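You operate a simulated robot arm through the tools that you are given. There is no shell and no other tool.

You run a simulated two-armed robot. Do the job below in one go: nothing can be reset, and whatever is moved stays where it is left.

JOB
Shake the jar that the ticket names in the shaker.
Fine: press start once; open the clamp again and stand the jar on the brown mat. Set down upright: what you pick out.

The check looks at the end state, three seconds after you hand in, the way a careful person would. Anything else that was tipped, shoved, dropped, spilled or broken makes it a failure.

ROBOT AND FRAMES
Two 7-joint arms with two-finger grippers on one trunk that stands fixed in place. Base frame: the origin is at the foot of the trunk, x ahead of it, y to its left, z up; the work surface is at about z = 0.8. Units: m, rad, N and s.
The left shoulder is at [0.06, 0.123, 0.97], the right one opposite. With the tool pointing down near the work surface each hand reaches from about 0.34 to 0.8 m from the base axis, measured 20 degrees to its own side. Payload 1.47 kg a hand.
The tool frame of a hand sits at the grasp point between the pads (the TCP): z along the fingers, y along the line on which they close. The tips reach 0.016 m beyond it. The gripper opens to 0.087 m; its body begins 0.055 m behind the TCP.
Orientation is told as [roll, pitch, yaw] about the base's x, y, z axes, in that order, counted from this pose: with the fingers straight down and closing along the base's y, the tool's x points along the base's -x, its y along +y and its z along -z.

CONTROLS
- The arms move only by the tool move_arm. It takes "left_motion", "right_motion" or both (then of equal length, played together; a hand with none holds still); each is a list of rows, each a list of 2 entries, a list of its own where there are three numbers: the shift along the tool's x, y, z in units of 30 mm (1.0 is 30 mm), then the turn, a rotation vector about the tool's x, y, z in units of 4 degrees (1.0 is 4 degrees). In form: [[[tx, ty, tz], [ax, ay, az]], ...]. A call has 1 to 20 rows; each row shifts and turns the commanded pose from where the row before left it, along the tool's axes as they then stand. "left_grip" and "right_grip" are, for a hand that has rows, the closure, from 0 (fully open) to 1 (shut), set as the call begins (left out, the last holds). A call with a number of a shift or a turn outside -1 to 1 is refused whole. Each row takes 0.2 s and may step no farther than 0.05 m and 0.15 rad from the row before; otherwise, or with a gripper value out of range, the whole call is refused. A pose out of reach is approached as far as the arm can. The call stops where the force on the tool passes 40 N (or 10 N more than at its start, if that is more) or the arm is blocked; 0.2 s more then pass. Each finger travels about 0.153 m/s and halts on what it meets, pressing with about 28 N; the grip force reading is that of the motor and also rises with nothing between the fingers. The clock runs only during rows and for 0.2 s after the last one: add rows that do not move to give the fingers time. It gives the time, the measured TCP pose, the force on the tool (base axes), the opening and the grip force at its end, in the units of the frame above (readings bear some noise), with the torque about the TCP (base axes, N m) and any sound that the robot's microphone picked up.
- Cameras (640 x 400 px; columns grow to the right, rows downward): "scene" is now at [0.0911, -0.0101, 1.5278]; the picture's right is [-0.13, -0.99, 0.00], its down [-0.70, 0.09, -0.71] and it looks along [0.70, -0.09, -0.70] (base axes); focal length 375 px, centre (320, 200). "left" rides on the left gripper at [0.073, -0.012, -0.09] in its tool frame; the picture's right is [0.16, 0.99, 0.00], its down [-0.72, 0.12, -0.68] and it looks along [-0.67, 0.11, 0.73] (tool axes); focal length 247 px, centre (320, 200). "right" rides on the right gripper at [0.073, 0.012, -0.09] in its tool frame; the picture's right is [-0.16, 0.99, 0.00], its down [-0.72, -0.12, -0.68] and it looks along [-0.67, -0.11, 0.73] (tool axes); focal length 247 px, centre (320, 200). There is no depth. A picture from a camera that has moved, and an enlarged one, comes with that camera's place and axes in the base frame and with its lens.
- get_image(camera): a new picture of that camera. No time passes.
- slide_trunk(by): moves the trunk up (or, below 0, down) by that many m; the arms and the scene camera ride with it, the base frame stays. It gives what a move gives, with no picture.
- aim_head(pan, tilt): turns the head with the scene camera to pan (to the left, within 2.094 rad either way) and tilt (down, from -0.506 to 1.204), counted from straight ahead of the robot. It gives what a move gives.
- enlarge(camera, box): a new picture of the part [left, top, right, bottom] of that camera's present view, enlarged. No time passes.
- job_done(): hands the job in; it is judged then, once.

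Nothing tells you positions but the pictures and the camera data. Unless the task says otherwise, let go and move clear before handing in.

The tools are called after ">>>" as a command line: name --argument value ..., lists and objects as JSON in quotes. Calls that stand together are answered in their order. move_arm: Moves the arms, as the interface text tells. Its arguments: {"type":"object","properties":{"left_motion":{"type":"array"},"left_grip":{"type":"number"},"right_motion":{"type":"array"},"right_grip":{"type":"number"}},"required":[]} The other tools are called the same way: slide_trunk (by) moves the trunk up or down; aim_head (pan, tilt) turns the head that bears the scene camera; get_image (camera) takes a picture; enlarge (camera, box) takes an enlarged picture of a part of a camera's view; job_done () hands the job in.

At the start:

```text
clock: 0.0
left_tool_pos: [0.6311, 0.1308, 1.1447]
left_ee_rot: [0.0, -0.001, 0.0]
left_contact_force: [0.1, -0.4, -0.4]
left_wrist_torque: [-0.02, 0.01, 0.01]
left_grip_width: 0.0871
left_gripper_force: 0.1
right_tool_pos: [0.5114, -0.245, 1.1703]
right_ee_rot: [-0.001, 0.0, 0.0]
right_contact_force: [-0.2, -0.1, -0.2]
right_wrist_torque: [0.0, 0.0, 0.0]
right_grip_width: 0.0871
right_gripper_force: 0.1
trunk travel left (down, up): [-0.125, 0.105]
head pan, tilt (commanded): [-0.127, 0.78]
```

scene: 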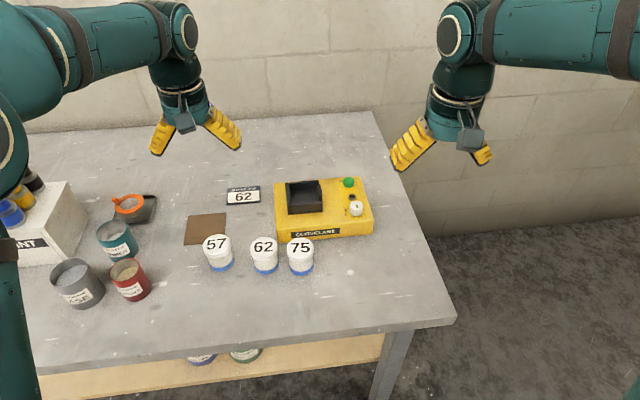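
right: 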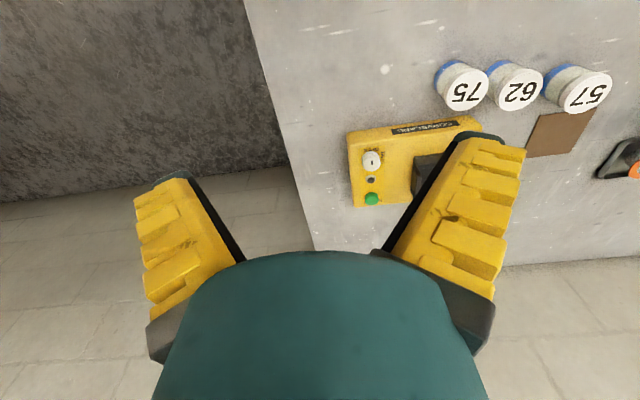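
left: 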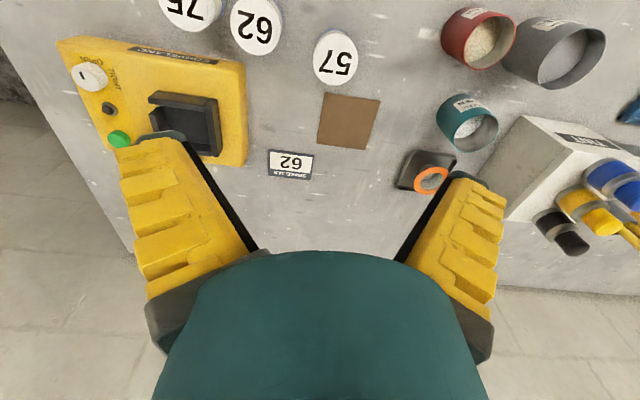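

I see a yellow shaker with a dark cradle, a knob and a green button, three jars (57, 62, 75), a ticket reading 62 and a brown mat. First I'll take enlarged pictures to read the details.

>>> enlarge --camera "scene" --box '[180, 160, 400, 298]'

>>> enlarge --camera "left" --box '[40, 0, 400, 225]'

>>> enlarge --camera "right" --box '[330, 40, 640, 234]'

```text
2.90 times, centred on (290, 229) of scene
camera zoom: at [0.0911, -0.0101, 1.5278], right [-0.13, -0.99, 0.0], down [-0.7, 0.09, -0.71], along [0.7, -0.09, -0.7], focal length 1086 px, centre (407, 116)
```

zoom: 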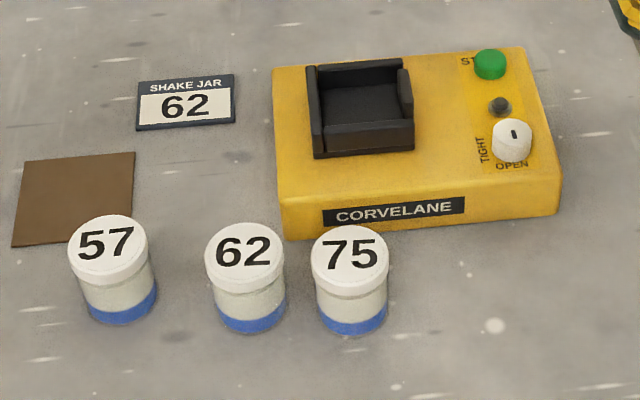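

```text
1.78 times, centred on (220, 112) of left
camera zoom: at [0.5566, 0.1181, 1.2361], right [-0.16, 0.99, 0.0], down [0.72, 0.12, 0.68], along [0.67, 0.11, -0.73], focal length 439 px, centre (498, 356)
```

zoom: 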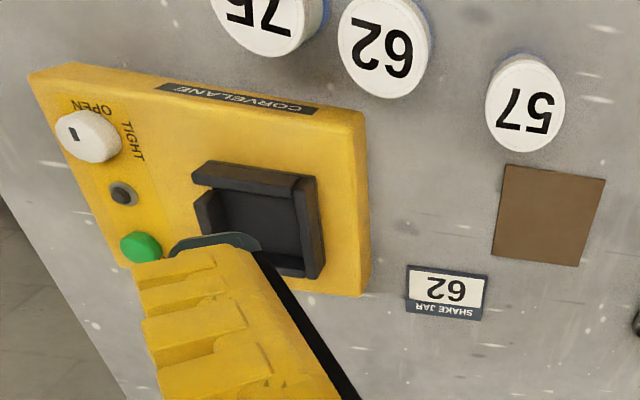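

```text
2.06 times, centred on (485, 137) of right
camera zoom: at [0.4369, -0.233, 1.2595], right [0.16, 0.99, 0.0], down [0.72, -0.12, 0.68], along [0.67, -0.11, -0.73], focal length 509 px, centre (-20, 330)
```

zoom: 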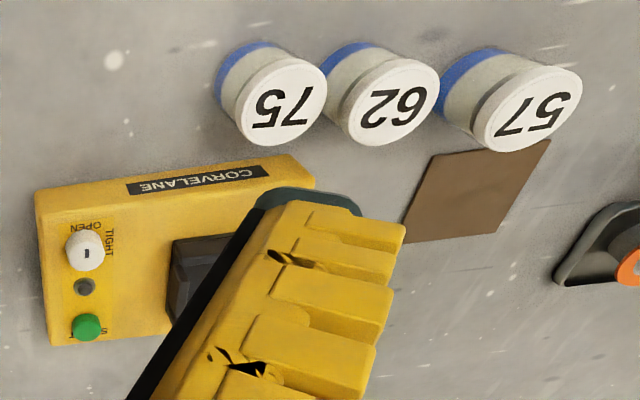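

The ticket names jar 62, which I place near (0.61, 0.05). The cradle is near (0.77, -0.06), the mat near (0.75, 0.20), and the knob and button near y = -0.175. I'll turn the left hand so it closes along x, which keeps the fingers out of the gaps between the jars.

>>> move_arm --left_motion '[[[0, 0, 0.1], [0, 0, 1]], [[0, 0, 0.1], [0, 0, 1]], [[0, 0, 0.1], [0, 0, 1]], [[0, 0, 0.1], [0, 0, 1]], [[0, 0, 0.1], [0, 0, 1]], [[0, 0, 0.1], [0, 0, 1]], [[0, 0, 0.1], [0, 0, 1]], [[0, 0, 0.1], [0, 0, 1]], [[0, 0, 0.1], [0, 0, 1]], [[0, 0, 0.1], [0, 0, 1]], [[0, 0, 0.1], [0, 0, 1]], [[0, 0, 0.1], [0, 0, 1]], [[0, 0, 0.1], [0, 0, 1]], [[0, 0, 0.1], [0, 0, 1]], [[0, 0, 0.1], [0, 0, 1]], [[0, 0, 0.1], [0, 0, 1]], [[0, 0, 0.1], [0, 0, 1]], [[0, 0, 0.1], [0, 0, 1]], [[0, 0, 0.1], [0, 0, 1]], [[0, 0, 0.1], [0, 0, 1]]]'

```text
clock: 4.2
left_tool_pos: [0.6308, 0.13, 1.0848]
left_ee_rot: [-0.001, -0.002, -1.399]
left_contact_force: [0.2, 0.8, 1.3]
left_wrist_torque: [-0.02, 0.0, -0.03]
left_grip_width: 0.0868
left_gripper_force: 0.1
right_tool_pos: [0.511, -0.2456, 1.1693]
right_ee_rot: [0.0, -0.001, 0.0]
right_contact_force: [0.7, -0.5, 0.4]
right_wrist_torque: [0.02, -0.01, 0.02]
right_grip_width: 0.0869
right_gripper_force: 0.1
trunk travel left (down, up): [-0.125, 0.105]
head pan, tilt (commanded): [-0.127, 0.78]
```

The left hand turned to a yaw of about -80 degrees, as commanded. I'll look again from both cameras for the cradle and the jars.

>>> get_image --camera "left"

>>> get_image --camera "scene"

>>> enlarge --camera "scene" --box '[265, 165, 385, 240]'

```text
taken
camera left: at [0.6051, 0.1991, 1.1755], right [0.95, 0.33, 0.0], down [0.24, -0.69, 0.68], along [0.22, -0.64, -0.73], focal length 247 px, centre (320, 200)
```

left: 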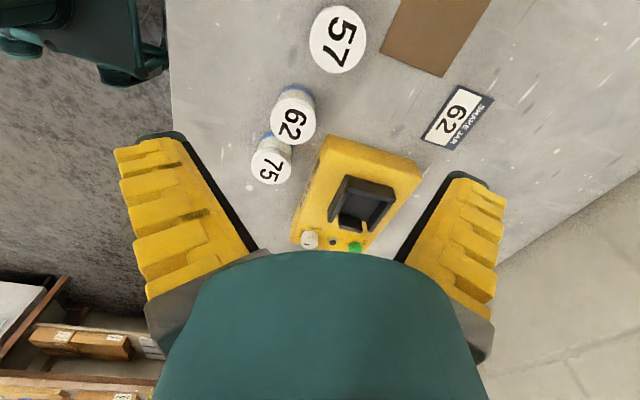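

```text
taken
camera scene: at [0.0911, -0.01, 1.5278], right [-0.13, -0.99, 0.0], down [-0.7, 0.09, -0.71], along [0.7, -0.09, -0.7], focal length 375 px, centre (320, 200)
```

scene: 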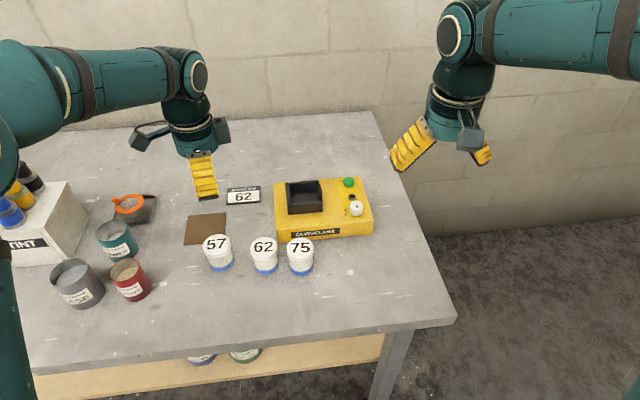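

```text
5.33 times, centred on (325, 202) of scene
camera zoom: at [0.0911, -0.01, 1.5278], right [-0.13, -0.99, 0.0], down [-0.7, 0.09, -0.71], along [0.7, -0.09, -0.7], focal length 1999 px, centre (293, 187)
```

zoom: 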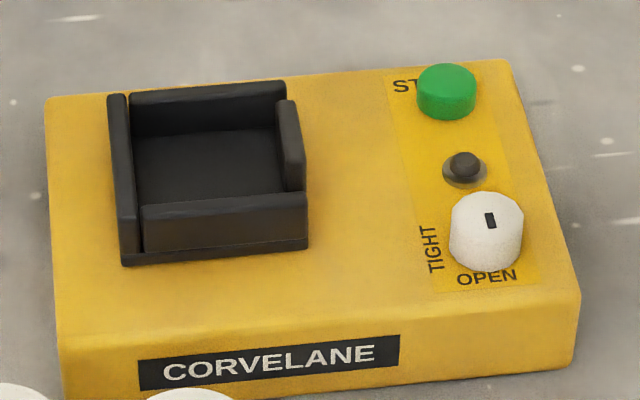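

The cradle is an open-topped box with low walls, and the knob seems to point at OPEN, with TIGHT a quarter turn clockwise from it. I'll move the left hand above jar 62 and square it up to check the alignment.

>>> move_arm --left_motion '[[[0, 0, 0], [0, 0, 1]], [[0, 0, 0], [0, 0, 1]], [[0, 0, 0], [0, 0, 0.5]], [[-0.667, -0.115, 0.79], [0, 0, 0]], [[-0.667, -0.115, 0.79], [0, 0, 0]], [[-0.667, -0.115, 0.79], [0, 0, 0]], [[-0.667, -0.115, 0.79], [0, 0, 0]], [[0, 0, 0], [0, 0, 0]]]'

>>> get_image --camera "left"

>>> get_image --camera "scene"

```text
clock: 6.0
left_tool_pos: [0.6161, 0.0491, 0.9917]
left_ee_rot: [-0.001, 0.0, -1.571]
left_contact_force: [0.3, 2.0, 0.2]
left_wrist_torque: [0.02, 0.0, -0.02]
left_grip_width: 0.0869
left_gripper_force: 0.1
right_tool_pos: [0.5104, -0.2452, 1.1701]
right_ee_rot: [0.0, 0.001, 0.001]
right_contact_force: [0.0, -0.4, 0.1]
right_wrist_torque: [0.05, 0.03, 0.03]
right_grip_width: 0.0869
right_gripper_force: 0.0
trunk travel left (down, up): [-0.125, 0.105]
head pan, tilt (commanded): [-0.127, 0.78]
```

```text
taken
camera left: at [0.6035, 0.1222, 1.083], right [0.99, 0.16, 0.0], down [0.12, -0.72, 0.68], along [0.11, -0.67, -0.73], focal length 247 px, centre (320, 200)
```

left: 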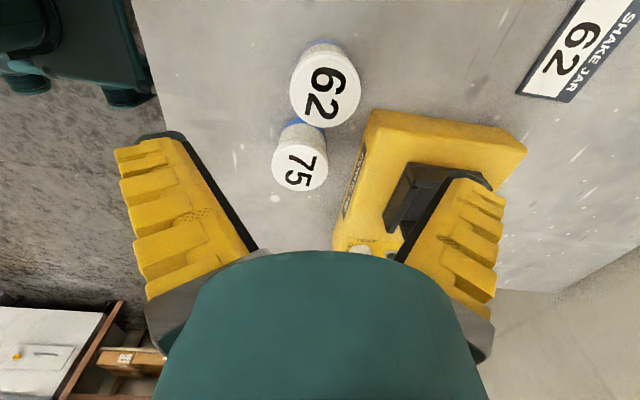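

```text
taken
camera scene: at [0.0909, -0.0099, 1.5278], right [-0.13, -0.99, 0.0], down [-0.7, 0.09, -0.71], along [0.7, -0.09, -0.7], focal length 375 px, centre (320, 200)
```

scene: 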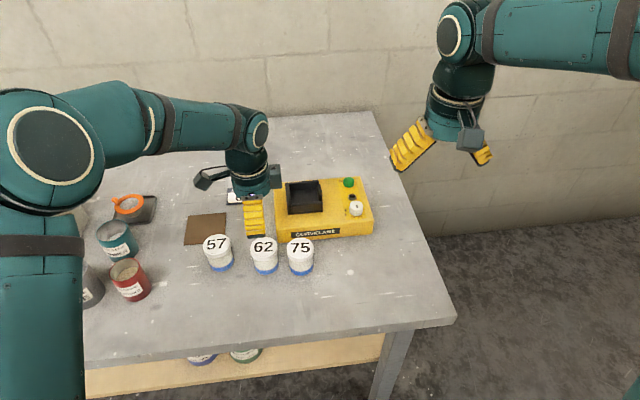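

The left hand is over jar 62, whose lid is near (0.619, 0.050, 0.87). Before I go down between the jars and the shaker, I'll look more closely at the shape of the fingers.

>>> enlarge --camera "scene" --box '[370, 80, 520, 174]'

>>> enlarge --camera "scene" --box '[180, 130, 340, 280]'

>>> enlarge --camera "left" --box '[240, 30, 540, 230]'

```text
4.26 times, centred on (445, 127) of scene
camera zoom: at [0.0909, -0.0099, 1.5278], right [-0.13, -0.99, 0.0], down [-0.7, 0.09, -0.71], along [0.7, -0.09, -0.7], focal length 1595 px, centre (-212, 511)
```

zoom: 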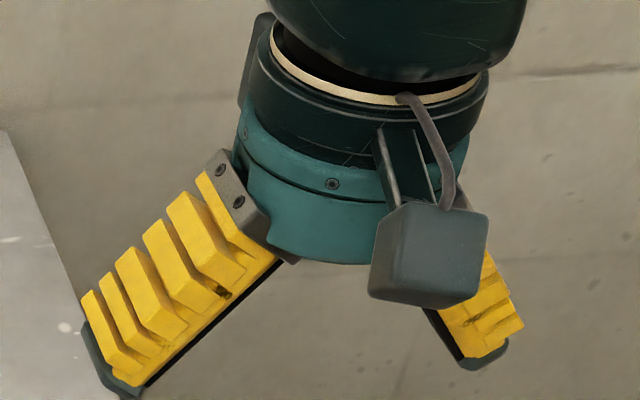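

```text
2.67 times, centred on (260, 205) of scene
camera zoom: at [0.0909, -0.0099, 1.5278], right [-0.13, -0.99, 0.0], down [-0.7, 0.09, -0.71], along [0.7, -0.09, -0.7], focal length 1000 px, centre (480, 187)
```

zoom: 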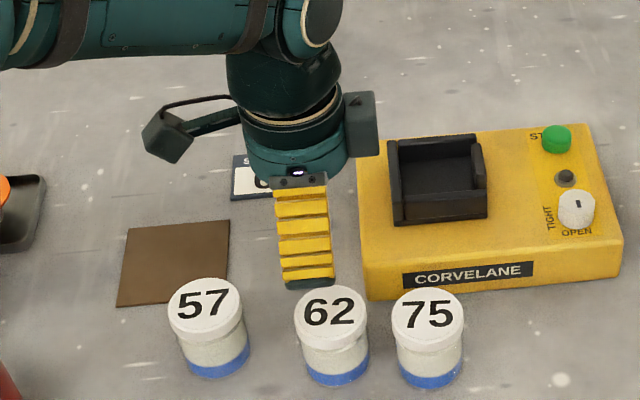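

```text
2.00 times, centred on (390, 130) of left
camera zoom: at [0.6035, 0.1222, 1.083], right [0.99, 0.16, 0.0], down [0.12, -0.72, 0.68], along [0.11, -0.67, -0.73], focal length 494 px, centre (180, 340)
```

zoom: 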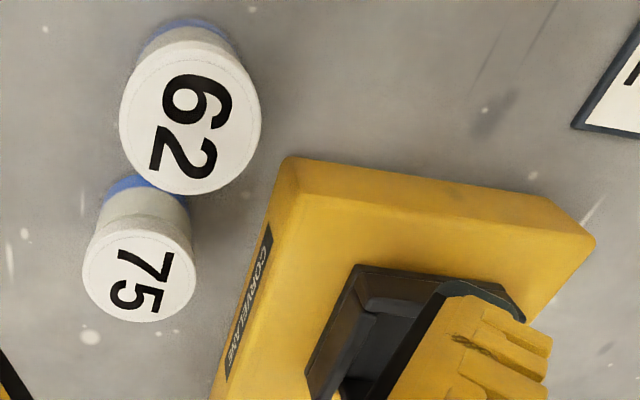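

The fingers look splayed outward when open. I'll close the left gripper partway in free air to see how they move before I grasp anything.

>>> move_arm --left_motion '[[[0, 0, 0], [0, 0, 0]], [[0, 0, 0], [0, 0, 0]], [[0, 0, 0], [0, 0, 0]]]' --left_grip 0.32

>>> get_image --camera "left"

>>> enlarge --camera "scene" --box '[180, 130, 340, 280]'

```text
clock: 6.8
left_tool_pos: [0.6161, 0.0488, 0.9925]
left_ee_rot: [0.0, -0.001, -1.569]
left_contact_force: [-0.3, -0.3, 0.2]
left_wrist_torque: [0.0, 0.02, -0.02]
left_grip_width: 0.064
left_gripper_force: 2.5
right_tool_pos: [0.5101, -0.2447, 1.1697]
right_ee_rot: [0.0, -0.001, 0.0]
right_contact_force: [-0.3, -0.1, 0.2]
right_wrist_torque: [-0.02, 0.03, -0.02]
right_grip_width: 0.0871
right_gripper_force: 0.0
trunk travel left (down, up): [-0.125, 0.105]
head pan, tilt (commanded): [-0.127, 0.78]
```

```text
taken
camera left: at [0.6036, 0.1223, 1.083], right [0.99, 0.16, 0.0], down [0.12, -0.72, 0.68], along [0.11, -0.67, -0.73], focal length 247 px, centre (320, 200)
```

left: 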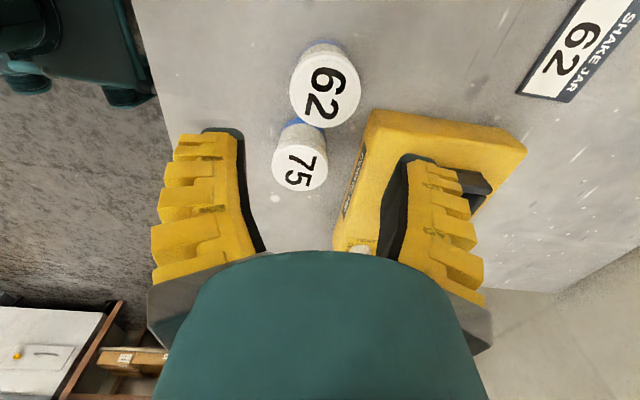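

```text
2.67 times, centred on (260, 205) of scene
camera zoom: at [0.091, -0.01, 1.5278], right [-0.13, -0.99, 0.0], down [-0.7, 0.09, -0.71], along [0.7, -0.09, -0.7], focal length 1000 px, centre (480, 187)
```

zoom: 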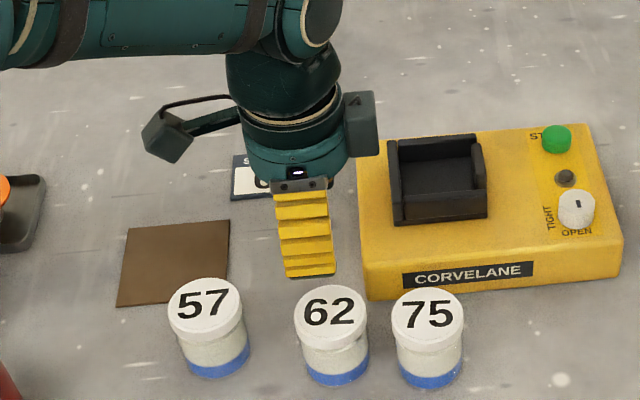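

The fingers flex inward as they close and are about 42 mm wide. Along x they clear both neighbouring jars and the shaker corner, so I'll centre over jar 62 and lower to just above its lid, then check.

>>> move_arm --left_motion '[[[0.057, 0.113, 0.5], [0, 0, 0]], [[0, 0, 0.8], [0, 0, 0]], [[0, 0, 0.8], [0, 0, 0]], [[0, 0, 0.7], [0, 0, 0]], [[0, 0, 0.2], [0, 0, 0]], [[0, 0, 0], [0, 0, 0]]]' --left_grip 0.05

>>> get_image --camera "left"

>>> enlarge --camera "scene" --box '[180, 160, 340, 260]'

```text
clock: 8.2
left_tool_pos: [0.62, 0.0522, 0.9011]
left_ee_rot: [0.0, 0.0, -1.573]
left_contact_force: [-0.7, -0.4, 0.5]
left_wrist_torque: [0.02, -0.03, 0.04]
left_grip_width: 0.0838
left_gripper_force: 0.6
right_tool_pos: [0.5116, -0.2456, 1.1702]
right_ee_rot: [0.0, 0.0, 0.0]
right_contact_force: [0.4, 0.2, 0.2]
right_wrist_torque: [0.01, 0.0, -0.01]
right_grip_width: 0.087
right_gripper_force: 0.1
trunk travel left (down, up): [-0.125, 0.105]
head pan, tilt (commanded): [-0.127, 0.78]
```

```text
taken
camera left: at [0.6072, 0.1241, 0.9917], right [0.99, 0.16, 0.0], down [0.12, -0.72, 0.68], along [0.11, -0.67, -0.73], focal length 247 px, centre (320, 200)
```

left: 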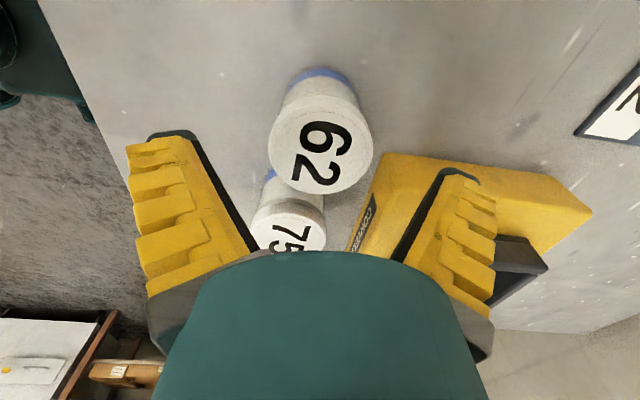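

```text
4.00 times, centred on (260, 210) of scene
camera zoom: at [0.0911, -0.0101, 1.5278], right [-0.13, -0.99, 0.0], down [-0.7, 0.09, -0.71], along [0.7, -0.09, -0.7], focal length 1499 px, centre (560, 160)
```

zoom: 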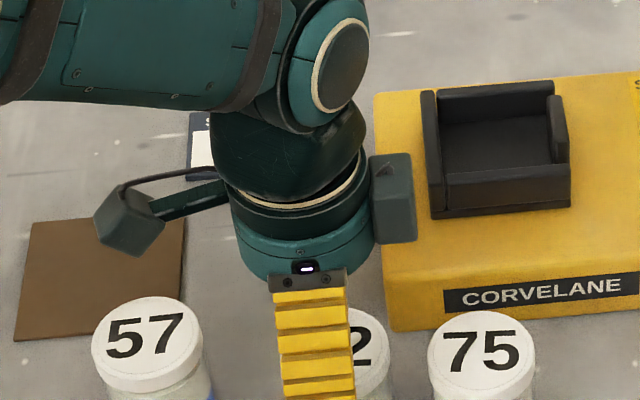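

The lid is centred between the fingers, within about a millimetre, and its top is near z = 0.867. I'll lower 50 mm and check the force before closing.

>>> move_arm --left_motion '[[[0, 0, 0.5], [0, 0, 0]], [[0, 0, 0.5], [0, 0, 0]], [[0, 0, 0.4], [0, 0, 0]], [[0, 0, 0.25], [0, 0, 0]], [[0, 0, 0], [0, 0, 0]]]'

>>> get_image --camera "left"

>>> get_image --camera "scene"

```text
clock: 9.4
left_tool_pos: [0.6198, 0.0518, 0.8523]
left_ee_rot: [0.001, -0.001, -1.572]
left_contact_force: [-0.5, 0.5, -0.2]
left_wrist_torque: [0.02, 0.03, -0.02]
left_grip_width: 0.0836
left_gripper_force: 0.5
right_tool_pos: [0.5109, -0.2449, 1.1702]
right_ee_rot: [-0.001, 0.0, 0.0]
right_contact_force: [0.5, 0.3, 0.2]
right_wrist_torque: [0.03, 0.01, -0.01]
right_grip_width: 0.087
right_gripper_force: 0.1
trunk travel left (down, up): [-0.125, 0.105]
head pan, tilt (commanded): [-0.127, 0.78]
```

```text
taken
camera left: at [0.6075, 0.1239, 0.9424], right [0.99, 0.16, 0.0], down [0.12, -0.72, 0.68], along [0.11, -0.67, -0.73], focal length 247 px, centre (320, 200)
```

left: 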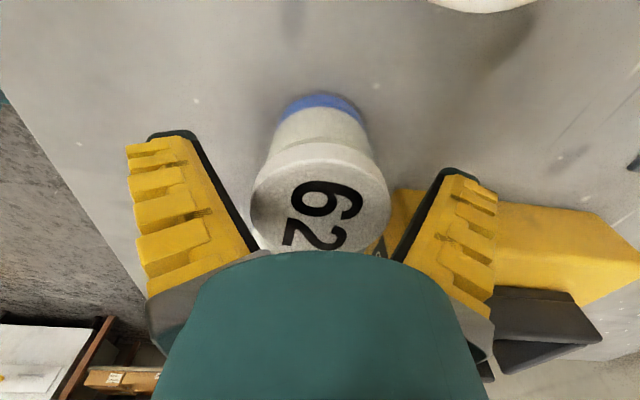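

```text
taken
camera scene: at [0.0911, -0.0101, 1.5278], right [-0.13, -0.99, 0.0], down [-0.7, 0.09, -0.71], along [0.7, -0.09, -0.7], focal length 375 px, centre (320, 200)
```

scene: 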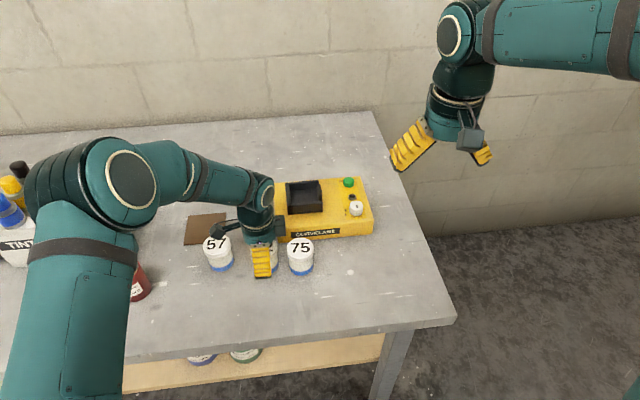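

The fingers straddle jar 62 with no contact force, and both neighbouring jars are clear. Now I'll close on it.

>>> move_arm --left_motion '[[[0, 0, 0], [0, 0, 0]], [[0, 0, 0], [0, 0, 0]], [[0, 0, 0], [0, 0, 0]], [[0, 0, 0], [0, 0, 0]]]' --left_grip 1.0

>>> get_image --camera "left"

```text
clock: 10.4
left_tool_pos: [0.619, 0.0521, 0.8509]
left_ee_rot: [0.001, 0.001, -1.572]
left_contact_force: [0.0, -0.1, -0.3]
left_wrist_torque: [0.0, -0.02, 0.0]
left_grip_width: 0.0594
left_gripper_force: 27.8
right_tool_pos: [0.5101, -0.246, 1.17]
right_ee_rot: [0.0, 0.001, 0.001]
right_contact_force: [-0.6, -0.2, 0.4]
right_wrist_torque: [-0.01, 0.0, 0.02]
right_grip_width: 0.087
right_gripper_force: 0.1
trunk travel left (down, up): [-0.125, 0.105]
head pan, tilt (commanded): [-0.127, 0.78]
```

```text
taken
camera left: at [0.6076, 0.1238, 0.9424], right [0.99, 0.16, 0.0], down [0.12, -0.72, 0.68], along [0.11, -0.67, -0.73], focal length 247 px, centre (320, 200)
```

left: 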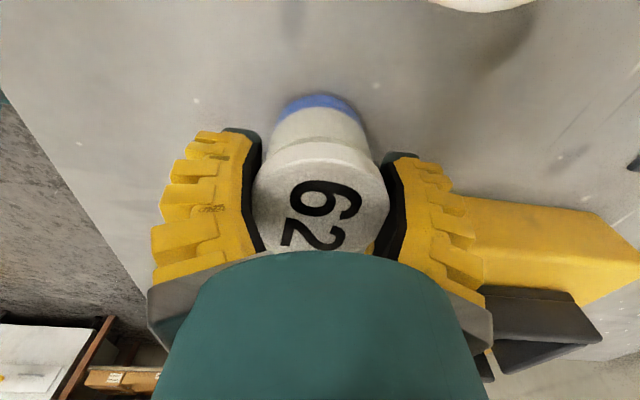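

The grip stopped at 59 mm with about 28 N, so the jar is held. I'll lift it straight up and check that it comes along.

>>> move_arm --left_motion '[[[0, 0, -0.3], [0, 0, 0]], [[0, 0, -0.6], [0, 0, 0]], [[0, 0, -0.8], [0, 0, 0]], [[0, 0, -0.8], [0, 0, 0]], [[0, 0, -0.8], [0, 0, 0]], [[0, 0, -0.8], [0, 0, 0]], [[0, 0, -0.6], [0, 0, 0]], [[0, 0, -0.3], [0, 0, 0]], [[0, 0, 0], [0, 0, 0]]]'

>>> get_image --camera "left"

>>> get_image --camera "scene"

>>> enlarge --camera "scene" --box '[210, 160, 370, 260]'

```text
clock: 12.4
left_tool_pos: [0.6187, 0.0523, 1.0031]
left_ee_rot: [-0.002, 0.001, -1.571]
left_contact_force: [0.0, -0.3, 0.0]
left_wrist_torque: [0.01, -0.02, -0.01]
left_grip_width: 0.0
left_gripper_force: 27.6
right_tool_pos: [0.5107, -0.2449, 1.1697]
right_ee_rot: [-0.001, 0.001, -0.001]
right_contact_force: [-0.7, -0.2, 0.4]
right_wrist_torque: [0.01, -0.01, 0.01]
right_grip_width: 0.0871
right_gripper_force: 0.1
trunk travel left (down, up): [-0.125, 0.105]
head pan, tilt (commanded): [-0.127, 0.78]
```

```text
taken
camera left: at [0.6065, 0.1246, 1.0932], right [0.99, 0.16, 0.0], down [0.12, -0.72, 0.68], along [0.11, -0.67, -0.73], focal length 247 px, centre (320, 200)
```

left: 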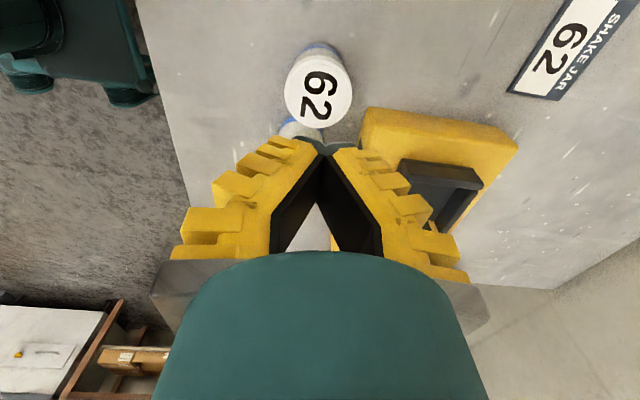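

```text
taken
camera scene: at [0.0911, -0.0101, 1.5277], right [-0.13, -0.99, 0.0], down [-0.7, 0.09, -0.71], along [0.7, -0.09, -0.7], focal length 375 px, centre (320, 200)
```

scene: 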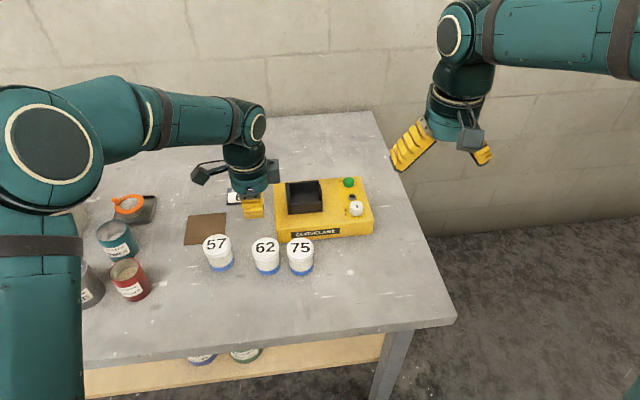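

```text
4.00 times, centred on (290, 210) of scene
camera zoom: at [0.0911, -0.0101, 1.5277], right [-0.13, -0.99, 0.0], down [-0.7, 0.09, -0.71], along [0.7, -0.09, -0.7], focal length 1499 px, centre (440, 160)
```

zoom: 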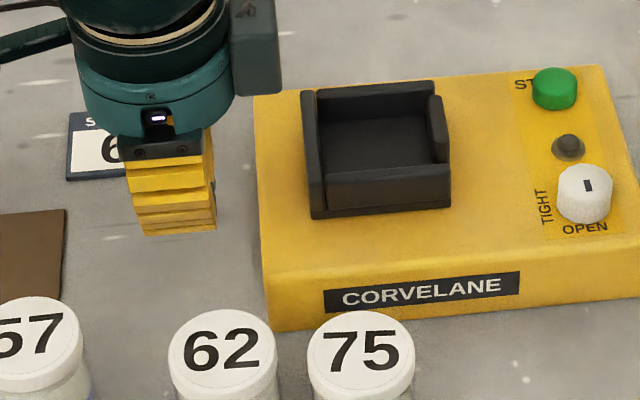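

The jar slipped out as I lifted and is still standing upright; the knuckles above the pads probably pushed on the top edge of the lid. I'll open the hand and look at the jar again before gripping higher.

>>> move_arm --left_motion '[[[0, 0, 0], [0, 0, 0]], [[0, 0, 0], [0, 0, 0]], [[0, 0, 0], [0, 0, 0]], [[0, 0, 0], [0, 0, 0]]]' --left_grip 0.05

>>> enlarge --camera "scene" --box '[200, 225, 330, 285]'

>>> enlarge --camera "left" --box '[240, 20, 400, 120]'

>>> get_image --camera "left"

```text
clock: 13.4
left_tool_pos: [0.6187, 0.0527, 1.0019]
left_ee_rot: [-0.001, -0.002, -1.572]
left_contact_force: [0.0, -0.3, 0.7]
left_wrist_torque: [-0.02, -0.01, 0.03]
left_grip_width: 0.0839
left_gripper_force: 1.0
right_tool_pos: [0.5113, -0.2462, 1.1703]
right_ee_rot: [0.0, 0.0, 0.001]
right_contact_force: [-0.4, 0.3, 0.2]
right_wrist_torque: [-0.05, 0.02, -0.01]
right_grip_width: 0.0869
right_gripper_force: 0.3
trunk travel left (down, up): [-0.125, 0.105]
head pan, tilt (commanded): [-0.127, 0.78]
```

```text
4.92 times, centred on (265, 255) of scene
camera zoom: at [0.0911, -0.0101, 1.5278], right [-0.13, -0.99, 0.0], down [-0.7, 0.09, -0.71], along [0.7, -0.09, -0.7], focal length 1845 px, centre (591, -71)
```

zoom: 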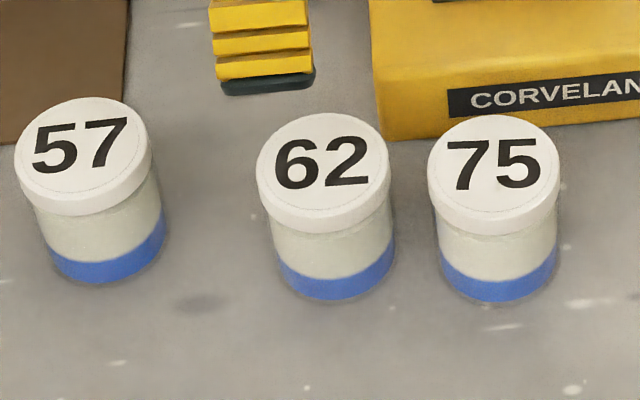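

```text
4.00 times, centred on (320, 70) of left
camera zoom: at [0.6065, 0.1247, 1.093], right [0.99, 0.16, 0.0], down [0.12, -0.72, 0.68], along [0.11, -0.67, -0.73], focal length 988 px, centre (320, 720)
```

zoom: 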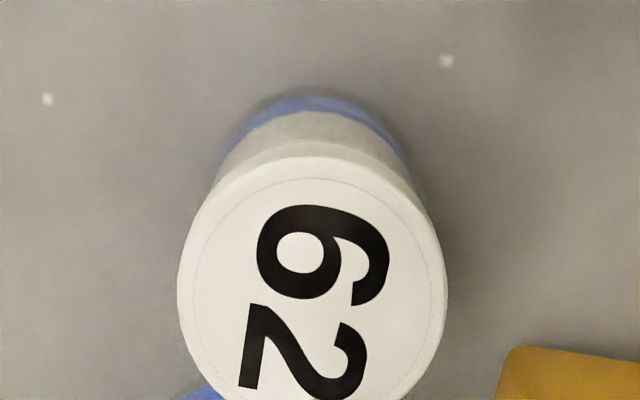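

```text
taken
camera left: at [0.6065, 0.1247, 1.093], right [0.99, 0.16, 0.0], down [0.12, -0.72, 0.68], along [0.11, -0.67, -0.73], focal length 247 px, centre (320, 200)
```

left: 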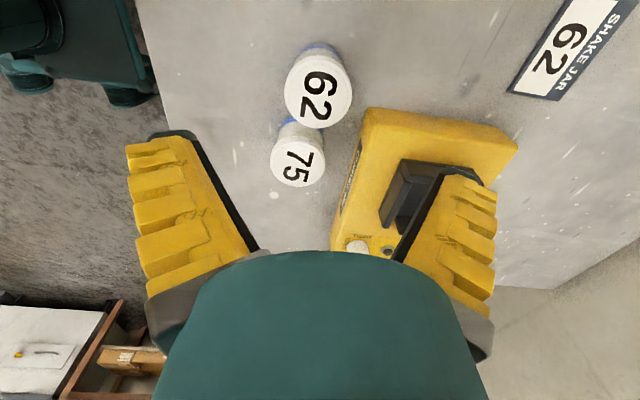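

Jar 62 stands upright, shifted about 3 mm to roughly (0.617, 0.050). Its lid is about 15 mm tall, so I'll re-centre and grip at the lid's mid-height, where the pads are parallel.

>>> move_arm --left_motion '[[[-0.09, -0.05, 0.5], [0, 0, 0]], [[0, 0, 0.8], [0, 0, 0]], [[0, 0, 0.8], [0, 0, 0]], [[0, 0, 0.8], [0, 0, 0]], [[0, 0, 0.5], [0, 0, 0]], [[0, 0, 0], [0, 0, 0]], [[0, 0, 0], [0, 0, 0]]]' --left_grip 0.05

>>> enlarge --camera "left" --box '[200, 60, 440, 210]'

```text
clock: 15.0
left_tool_pos: [0.6192, 0.0502, 0.8986]
left_ee_rot: [-0.001, -0.001, -1.572]
left_contact_force: [0.2, -0.2, 0.5]
left_wrist_torque: [0.0, -0.01, 0.01]
left_grip_width: 0.0837
left_gripper_force: 0.6
right_tool_pos: [0.5115, -0.2457, 1.1694]
right_ee_rot: [0.001, -0.001, -0.001]
right_contact_force: [0.0, 1.5, 0.2]
right_wrist_torque: [0.0, 0.02, 0.02]
right_grip_width: 0.087
right_gripper_force: 0.0
trunk travel left (down, up): [-0.125, 0.105]
head pan, tilt (commanded): [-0.127, 0.78]
```

```text
2.67 times, centred on (320, 135) of left
camera zoom: at [0.6058, 0.1222, 0.9894], right [0.99, 0.16, 0.0], down [0.12, -0.72, 0.68], along [0.11, -0.67, -0.73], focal length 659 px, centre (320, 373)
```

zoom: 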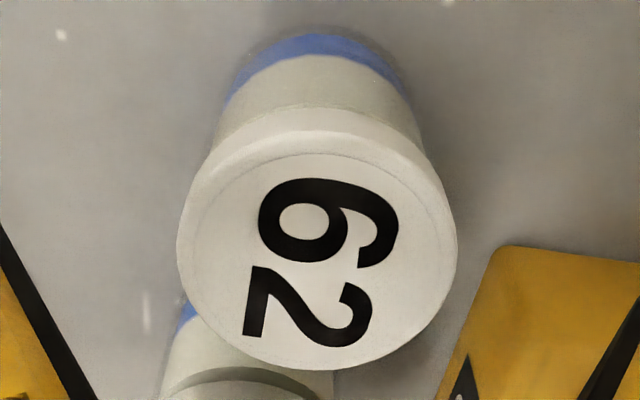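

Going by the lid's top face, the jar is really near (0.617, 0.045). I'll shift 4 mm toward -y, lower to the middle of the lid at z = 0.860, and close.

>>> move_arm --left_motion '[[[-0.14, -0.01, 0.3], [0, 0, 0]], [[0, 0, 0.4], [0, 0, 0]], [[0, 0, 0.4], [0, 0, 0]], [[0, 0, 0.2], [0, 0, 0]], [[0, 0, 0], [0, 0, 0]], [[0, 0, 0], [0, 0, 0]]]'

>>> get_image --camera "left"

```text
clock: 16.4
left_tool_pos: [0.6166, 0.0444, 0.8595]
left_ee_rot: [-0.001, 0.0, -1.571]
left_contact_force: [-0.3, 0.2, 0.2]
left_wrist_torque: [0.03, -0.01, 0.01]
left_grip_width: 0.0838
left_gripper_force: 0.6
right_tool_pos: [0.5099, -0.2448, 1.17]
right_ee_rot: [0.001, 0.0, 0.001]
right_contact_force: [0.7, 0.5, -0.2]
right_wrist_torque: [0.01, 0.0, -0.02]
right_grip_width: 0.0869
right_gripper_force: 0.1
trunk travel left (down, up): [-0.125, 0.105]
head pan, tilt (commanded): [-0.127, 0.78]
```

```text
taken
camera left: at [0.605, 0.1176, 0.9509], right [0.99, 0.16, 0.0], down [0.12, -0.72, 0.68], along [0.11, -0.67, -0.73], focal length 247 px, centre (320, 200)
```

left: 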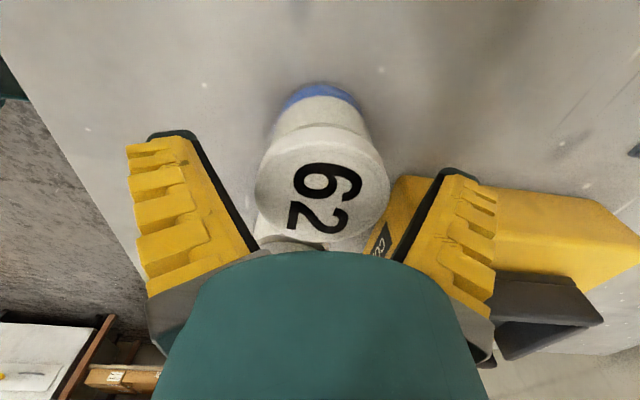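

The jar is centred and nothing is touching. I'll close, then lift a few millimetres slowly and watch for slip.

>>> move_arm --left_motion '[[[0, 0, 0], [0, 0, 0]], [[0, 0, 0], [0, 0, 0]], [[0, 0, 0], [0, 0, 0]], [[0, 0, 0], [0, 0, 0]]]' --left_grip 1.0

>>> move_arm --left_motion '[[[0, 0, -0.1], [0, 0, 0]], [[0, 0, -0.1], [0, 0, 0]], [[0, 0, -0.1], [0, 0, 0]], [[0, 0, -0.1], [0, 0, 0]], [[0, 0, 0], [0, 0, 0]]]'

>>> get_image --camera "left"

>>> enlarge --camera "scene" --box '[200, 225, 330, 285]'

```text
clock: 17.4
left_tool_pos: [0.6173, 0.0449, 0.86]
left_ee_rot: [0.001, -0.001, -1.571]
left_contact_force: [0.2, -0.1, -0.6]
left_wrist_torque: [0.03, 0.0, -0.03]
left_grip_width: 0.0545
left_gripper_force: 28.2
right_tool_pos: [0.5109, -0.2448, 1.1702]
right_ee_rot: [0.0, -0.002, 0.0]
right_contact_force: [-0.9, 0.1, -0.4]
right_wrist_torque: [0.0, 0.01, -0.01]
right_grip_width: 0.0869
right_gripper_force: 0.0
trunk travel left (down, up): [-0.125, 0.105]
head pan, tilt (commanded): [-0.127, 0.78]
```

```text
clock: 18.6
left_tool_pos: [0.6193, 0.0456, 0.8718]
left_ee_rot: [0.0, 0.0, -1.57]
left_contact_force: [0.3, -1.0, -2.3]
left_wrist_torque: [-0.02, -0.05, -0.04]
left_grip_width: 0.0552
left_gripper_force: 28.3
right_tool_pos: [0.5112, -0.2452, 1.1696]
right_ee_rot: [-0.001, -0.001, 0.0]
right_contact_force: [0.7, -0.5, 0.6]
right_wrist_torque: [0.01, 0.0, -0.01]
right_grip_width: 0.0868
right_gripper_force: 0.1
trunk travel left (down, up): [-0.125, 0.105]
head pan, tilt (commanded): [-0.127, 0.78]
```

```text
taken
camera left: at [0.6057, 0.1168, 0.963], right [0.99, 0.16, 0.0], down [0.12, -0.72, 0.68], along [0.11, -0.67, -0.73], focal length 247 px, centre (320, 200)
```

left: 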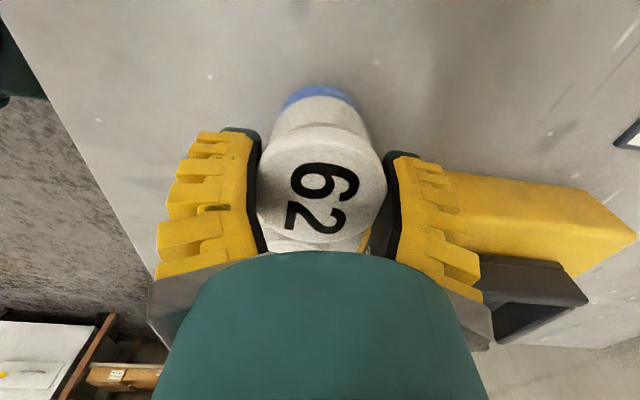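

```text
4.92 times, centred on (265, 255) of scene
camera zoom: at [0.0913, -0.0101, 1.5277], right [-0.13, -0.99, 0.0], down [-0.7, 0.09, -0.71], along [0.7, -0.09, -0.7], focal length 1845 px, centre (591, -71)
```

zoom: 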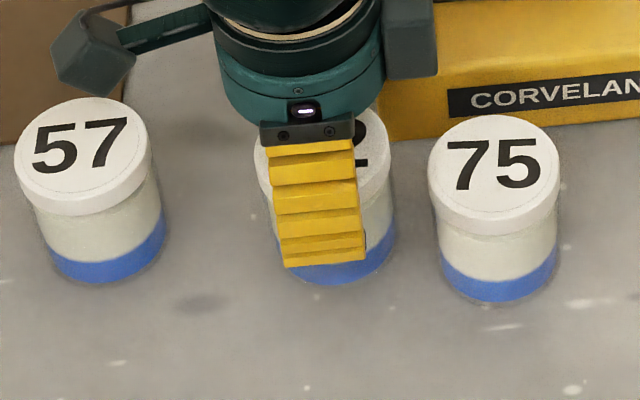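

The jar came up 12 mm with the hand, and the force fits a weight of about 0.25 kg, so this grip holds. I'll keep lifting gently to clear the cradle walls.

>>> move_arm --left_motion '[[[0, 0, -0.2], [0, 0, 0]], [[0, 0, -0.3], [0, 0, 0]], [[0, 0, -0.35], [0, 0, 0]], [[0, 0, -0.35], [0, 0, 0]], [[0, 0, -0.35], [0, 0, 0]], [[0, 0, -0.35], [0, 0, 0]], [[0, 0, -0.35], [0, 0, 0]], [[0, 0, -0.35], [0, 0, 0]], [[0, 0, -0.35], [0, 0, 0]], [[0, 0, -0.35], [0, 0, 0]], [[0, 0, -0.35], [0, 0, 0]], [[0, 0, -0.2], [0, 0, 0]], [[0, 0, -0.1], [0, 0, 0]], [[0, 0, 0], [0, 0, 0]]]'

>>> get_image --camera "left"

>>> get_image --camera "scene"

>>> enlarge --camera "scene" --box '[220, 160, 380, 260]'

```text
clock: 21.6
left_tool_pos: [0.6172, 0.0441, 0.9902]
left_ee_rot: [-0.001, -0.002, -1.57]
left_contact_force: [-0.4, -0.3, -1.7]
left_wrist_torque: [0.0, -0.02, 0.0]
left_grip_width: 0.055
left_gripper_force: 28.1
right_tool_pos: [0.5116, -0.2456, 1.1683]
right_ee_rot: [0.0, 0.002, 0.0]
right_contact_force: [-0.1, -1.1, -0.1]
right_wrist_torque: [0.01, -0.03, 0.04]
right_grip_width: 0.0869
right_gripper_force: 0.1
trunk travel left (down, up): [-0.125, 0.105]
head pan, tilt (commanded): [-0.127, 0.78]
```

```text
taken
camera left: at [0.6049, 0.1172, 1.0816], right [0.99, 0.16, 0.0], down [0.12, -0.72, 0.68], along [0.11, -0.67, -0.73], focal length 247 px, centre (320, 200)
```

left: 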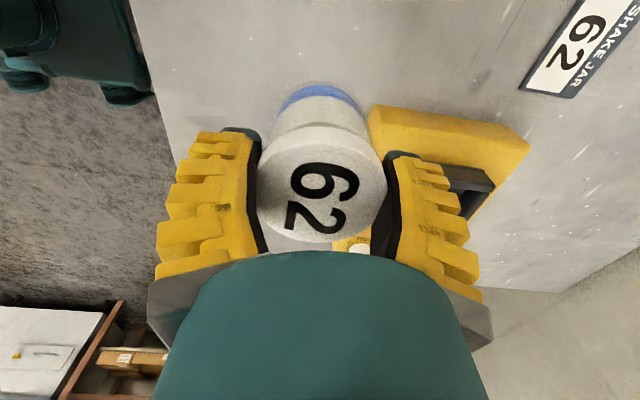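

```text
taken
camera scene: at [0.0912, -0.01, 1.5277], right [-0.13, -0.99, 0.0], down [-0.7, 0.09, -0.71], along [0.7, -0.09, -0.7], focal length 375 px, centre (320, 200)
```

scene: 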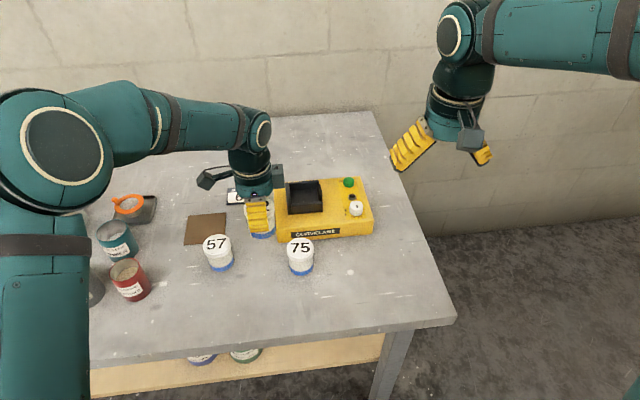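

```text
4.00 times, centred on (300, 210) of scene
camera zoom: at [0.0912, -0.01, 1.5277], right [-0.13, -0.99, 0.0], down [-0.7, 0.09, -0.71], along [0.7, -0.09, -0.7], focal length 1499 px, centre (400, 160)
```

zoom: 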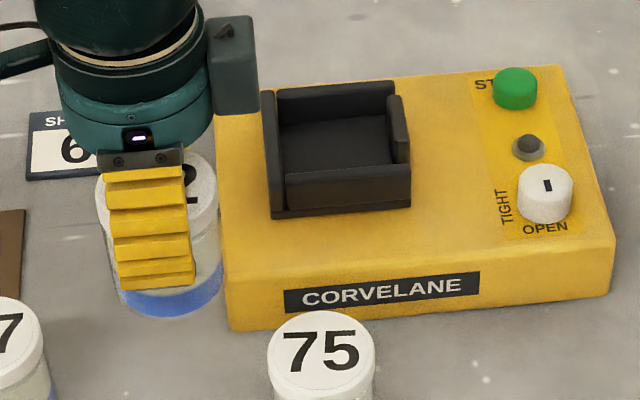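

The jar is held at about z = 0.99 with everything else undisturbed. Before carrying it over, I'll enlarge the cradle and the knob to measure where they are.

>>> enlarge --camera "scene" --box '[276, 170, 340, 220]'

>>> enlarge --camera "scene" --box '[328, 170, 384, 225]'

>>> get_image --camera "right"

```text
8.00 times, centred on (308, 195) of scene
camera zoom: at [0.0912, -0.01, 1.5277], right [-0.13, -0.99, 0.0], down [-0.7, 0.09, -0.71], along [0.7, -0.09, -0.7], focal length 2998 px, centre (416, 240)
```

zoom: 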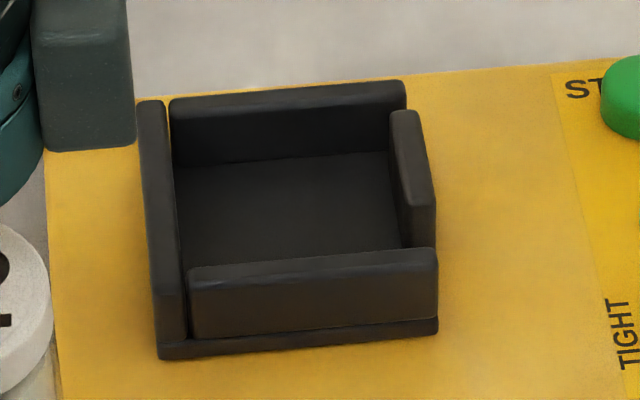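

```text
7.27 times, centred on (356, 198) of scene
camera zoom: at [0.0912, -0.01, 1.5277], right [-0.13, -0.99, 0.0], down [-0.7, 0.09, -0.71], along [0.7, -0.09, -0.7], focal length 2726 px, centre (58, 218)
```

zoom: 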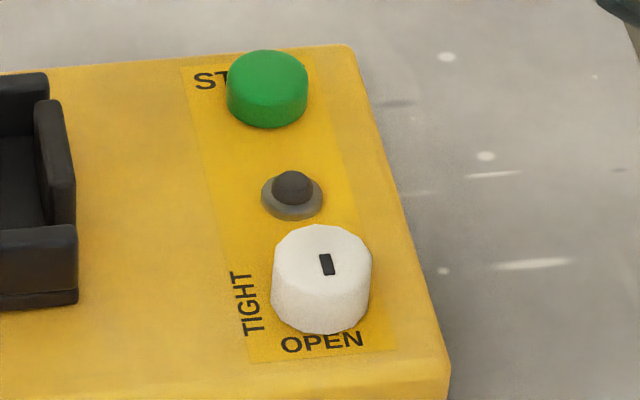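

```text
taken
camera right: at [0.437, -0.233, 1.2594], right [0.16, 0.99, 0.0], down [0.72, -0.12, 0.68], along [0.67, -0.11, -0.73], focal length 247 px, centre (320, 200)
```

right: 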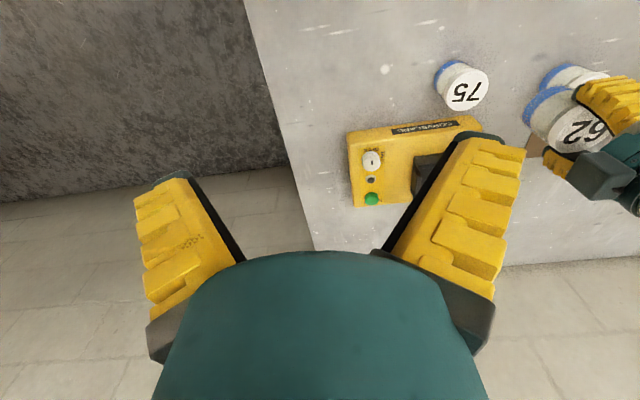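

The cradle opening is about 69 mm square, centred near (0.762, -0.0565), with wall tops near z = 0.89 and its floor near 0.866. I'll carry the jar level until it is over that centre.

>>> move_arm --left_motion '[[[-0.1, 0.15, 0], [0, 0, 0]], [[-0.2, 0.3, 0], [0, 0, 0]], [[-0.28, 0.403, 0], [0, 0, 0]], [[-0.28, 0.403, 0], [0, 0, 0]], [[-0.28, 0.403, 0], [0, 0, 0]], [[-0.28, 0.403, 0], [0, 0, 0]], [[-0.28, 0.403, 0], [0, 0, 0]], [[-0.28, 0.403, 0], [0, 0, 0]], [[-0.28, 0.403, 0], [0, 0, 0]], [[-0.28, 0.403, 0], [0, 0, 0]], [[-0.28, 0.403, 0], [0, 0, 0]], [[-0.28, 0.403, 0], [0, 0, 0]], [[-0.157, 0.207, 0], [0, 0, 0]], [[-0.1, 0.15, 0], [0, 0, 0]], [[0, 0, 0], [0, 0, 0]], [[0, 0, 0], [0, 0, 0]]]'

>>> get_image --camera "left"

>>> get_image --camera "scene"

>>> enlarge --camera "scene" --box '[240, 140, 400, 240]'

```text
clock: 25.0
left_tool_pos: [0.7277, -0.036, 0.9905]
left_ee_rot: [0.001, 0.001, -1.57]
left_contact_force: [-0.3, -0.6, -1.4]
left_wrist_torque: [-0.04, 0.02, -0.01]
left_grip_width: 0.0549
left_gripper_force: 28.0
left hand out of reach, approached as far as the arm can: row 11, 12, 13, 14
right_tool_pos: [0.5109, -0.245, 1.1701]
right_ee_rot: [0.001, 0.001, 0.001]
right_contact_force: [-0.6, -0.1, -0.7]
right_wrist_torque: [0.0, 0.03, 0.0]
right_grip_width: 0.087
right_gripper_force: 0.1
trunk travel left (down, up): [-0.125, 0.105]
head pan, tilt (commanded): [-0.127, 0.78]
```

```text
taken
camera left: at [0.7153, 0.0369, 1.0812], right [0.99, 0.16, 0.0], down [0.12, -0.72, 0.68], along [0.11, -0.67, -0.73], focal length 247 px, centre (320, 200)
```

left: 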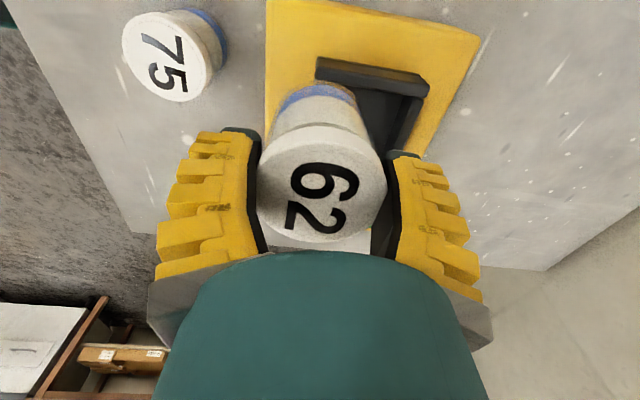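

```text
taken
camera scene: at [0.0913, -0.0101, 1.5277], right [-0.13, -0.99, 0.0], down [-0.7, 0.09, -0.71], along [0.7, -0.09, -0.7], focal length 375 px, centre (320, 200)
```

scene: 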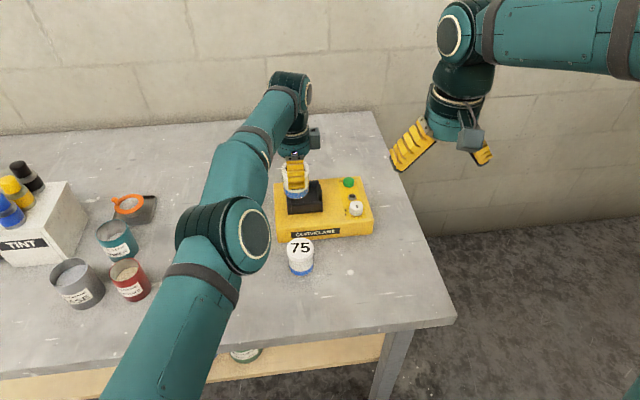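

```text
4.00 times, centred on (320, 190) of scene
camera zoom: at [0.0913, -0.0101, 1.5277], right [-0.13, -0.99, 0.0], down [-0.7, 0.09, -0.71], along [0.7, -0.09, -0.7], focal length 1499 px, centre (320, 240)
```

zoom: 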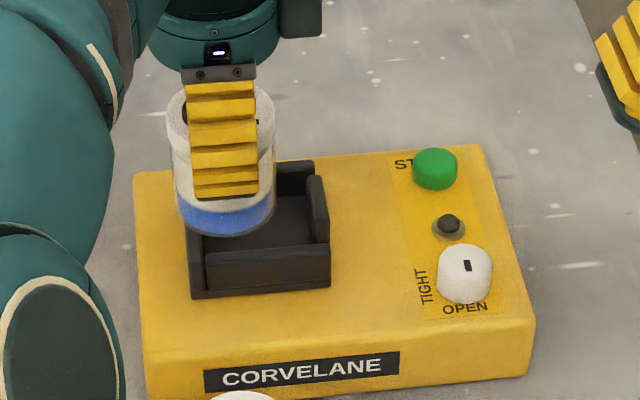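

The left arm reached its limit with the tool straight down, about 35 mm short of the cradle centre. I'll bring the jar back to free table, set it down, and grip it again with the hand tilted forward and closing along y so the arm can reach; first I step back and check the pose.

>>> move_arm --left_motion '[[[0.1, -0.2, 0], [0, 0, 0]], [[0.2, -0.4, 0], [0, 0, 0]], [[0.25, -0.5, 0], [0, 0, 0]], [[0.25, -0.5, 0], [0, 0, 0]], [[0.1, -0.2, 0], [0, 0, 0]], [[0, 0, 0], [0, 0, 0]]]'

```text
clock: 26.4
left_tool_pos: [0.6731, -0.0087, 0.9898]
left_ee_rot: [0.0, 0.001, -1.572]
left_contact_force: [-0.1, -0.1, -1.9]
left_wrist_torque: [-0.01, -0.04, -0.01]
left_grip_width: 0.0548
left_gripper_force: 28.1
right_tool_pos: [0.511, -0.2454, 1.1699]
right_ee_rot: [0.001, -0.002, 0.001]
right_contact_force: [0.4, 0.0, 0.0]
right_wrist_torque: [-0.01, 0.02, -0.02]
right_grip_width: 0.0871
right_gripper_force: 0.0
trunk travel left (down, up): [-0.125, 0.105]
head pan, tilt (commanded): [-0.127, 0.78]
```

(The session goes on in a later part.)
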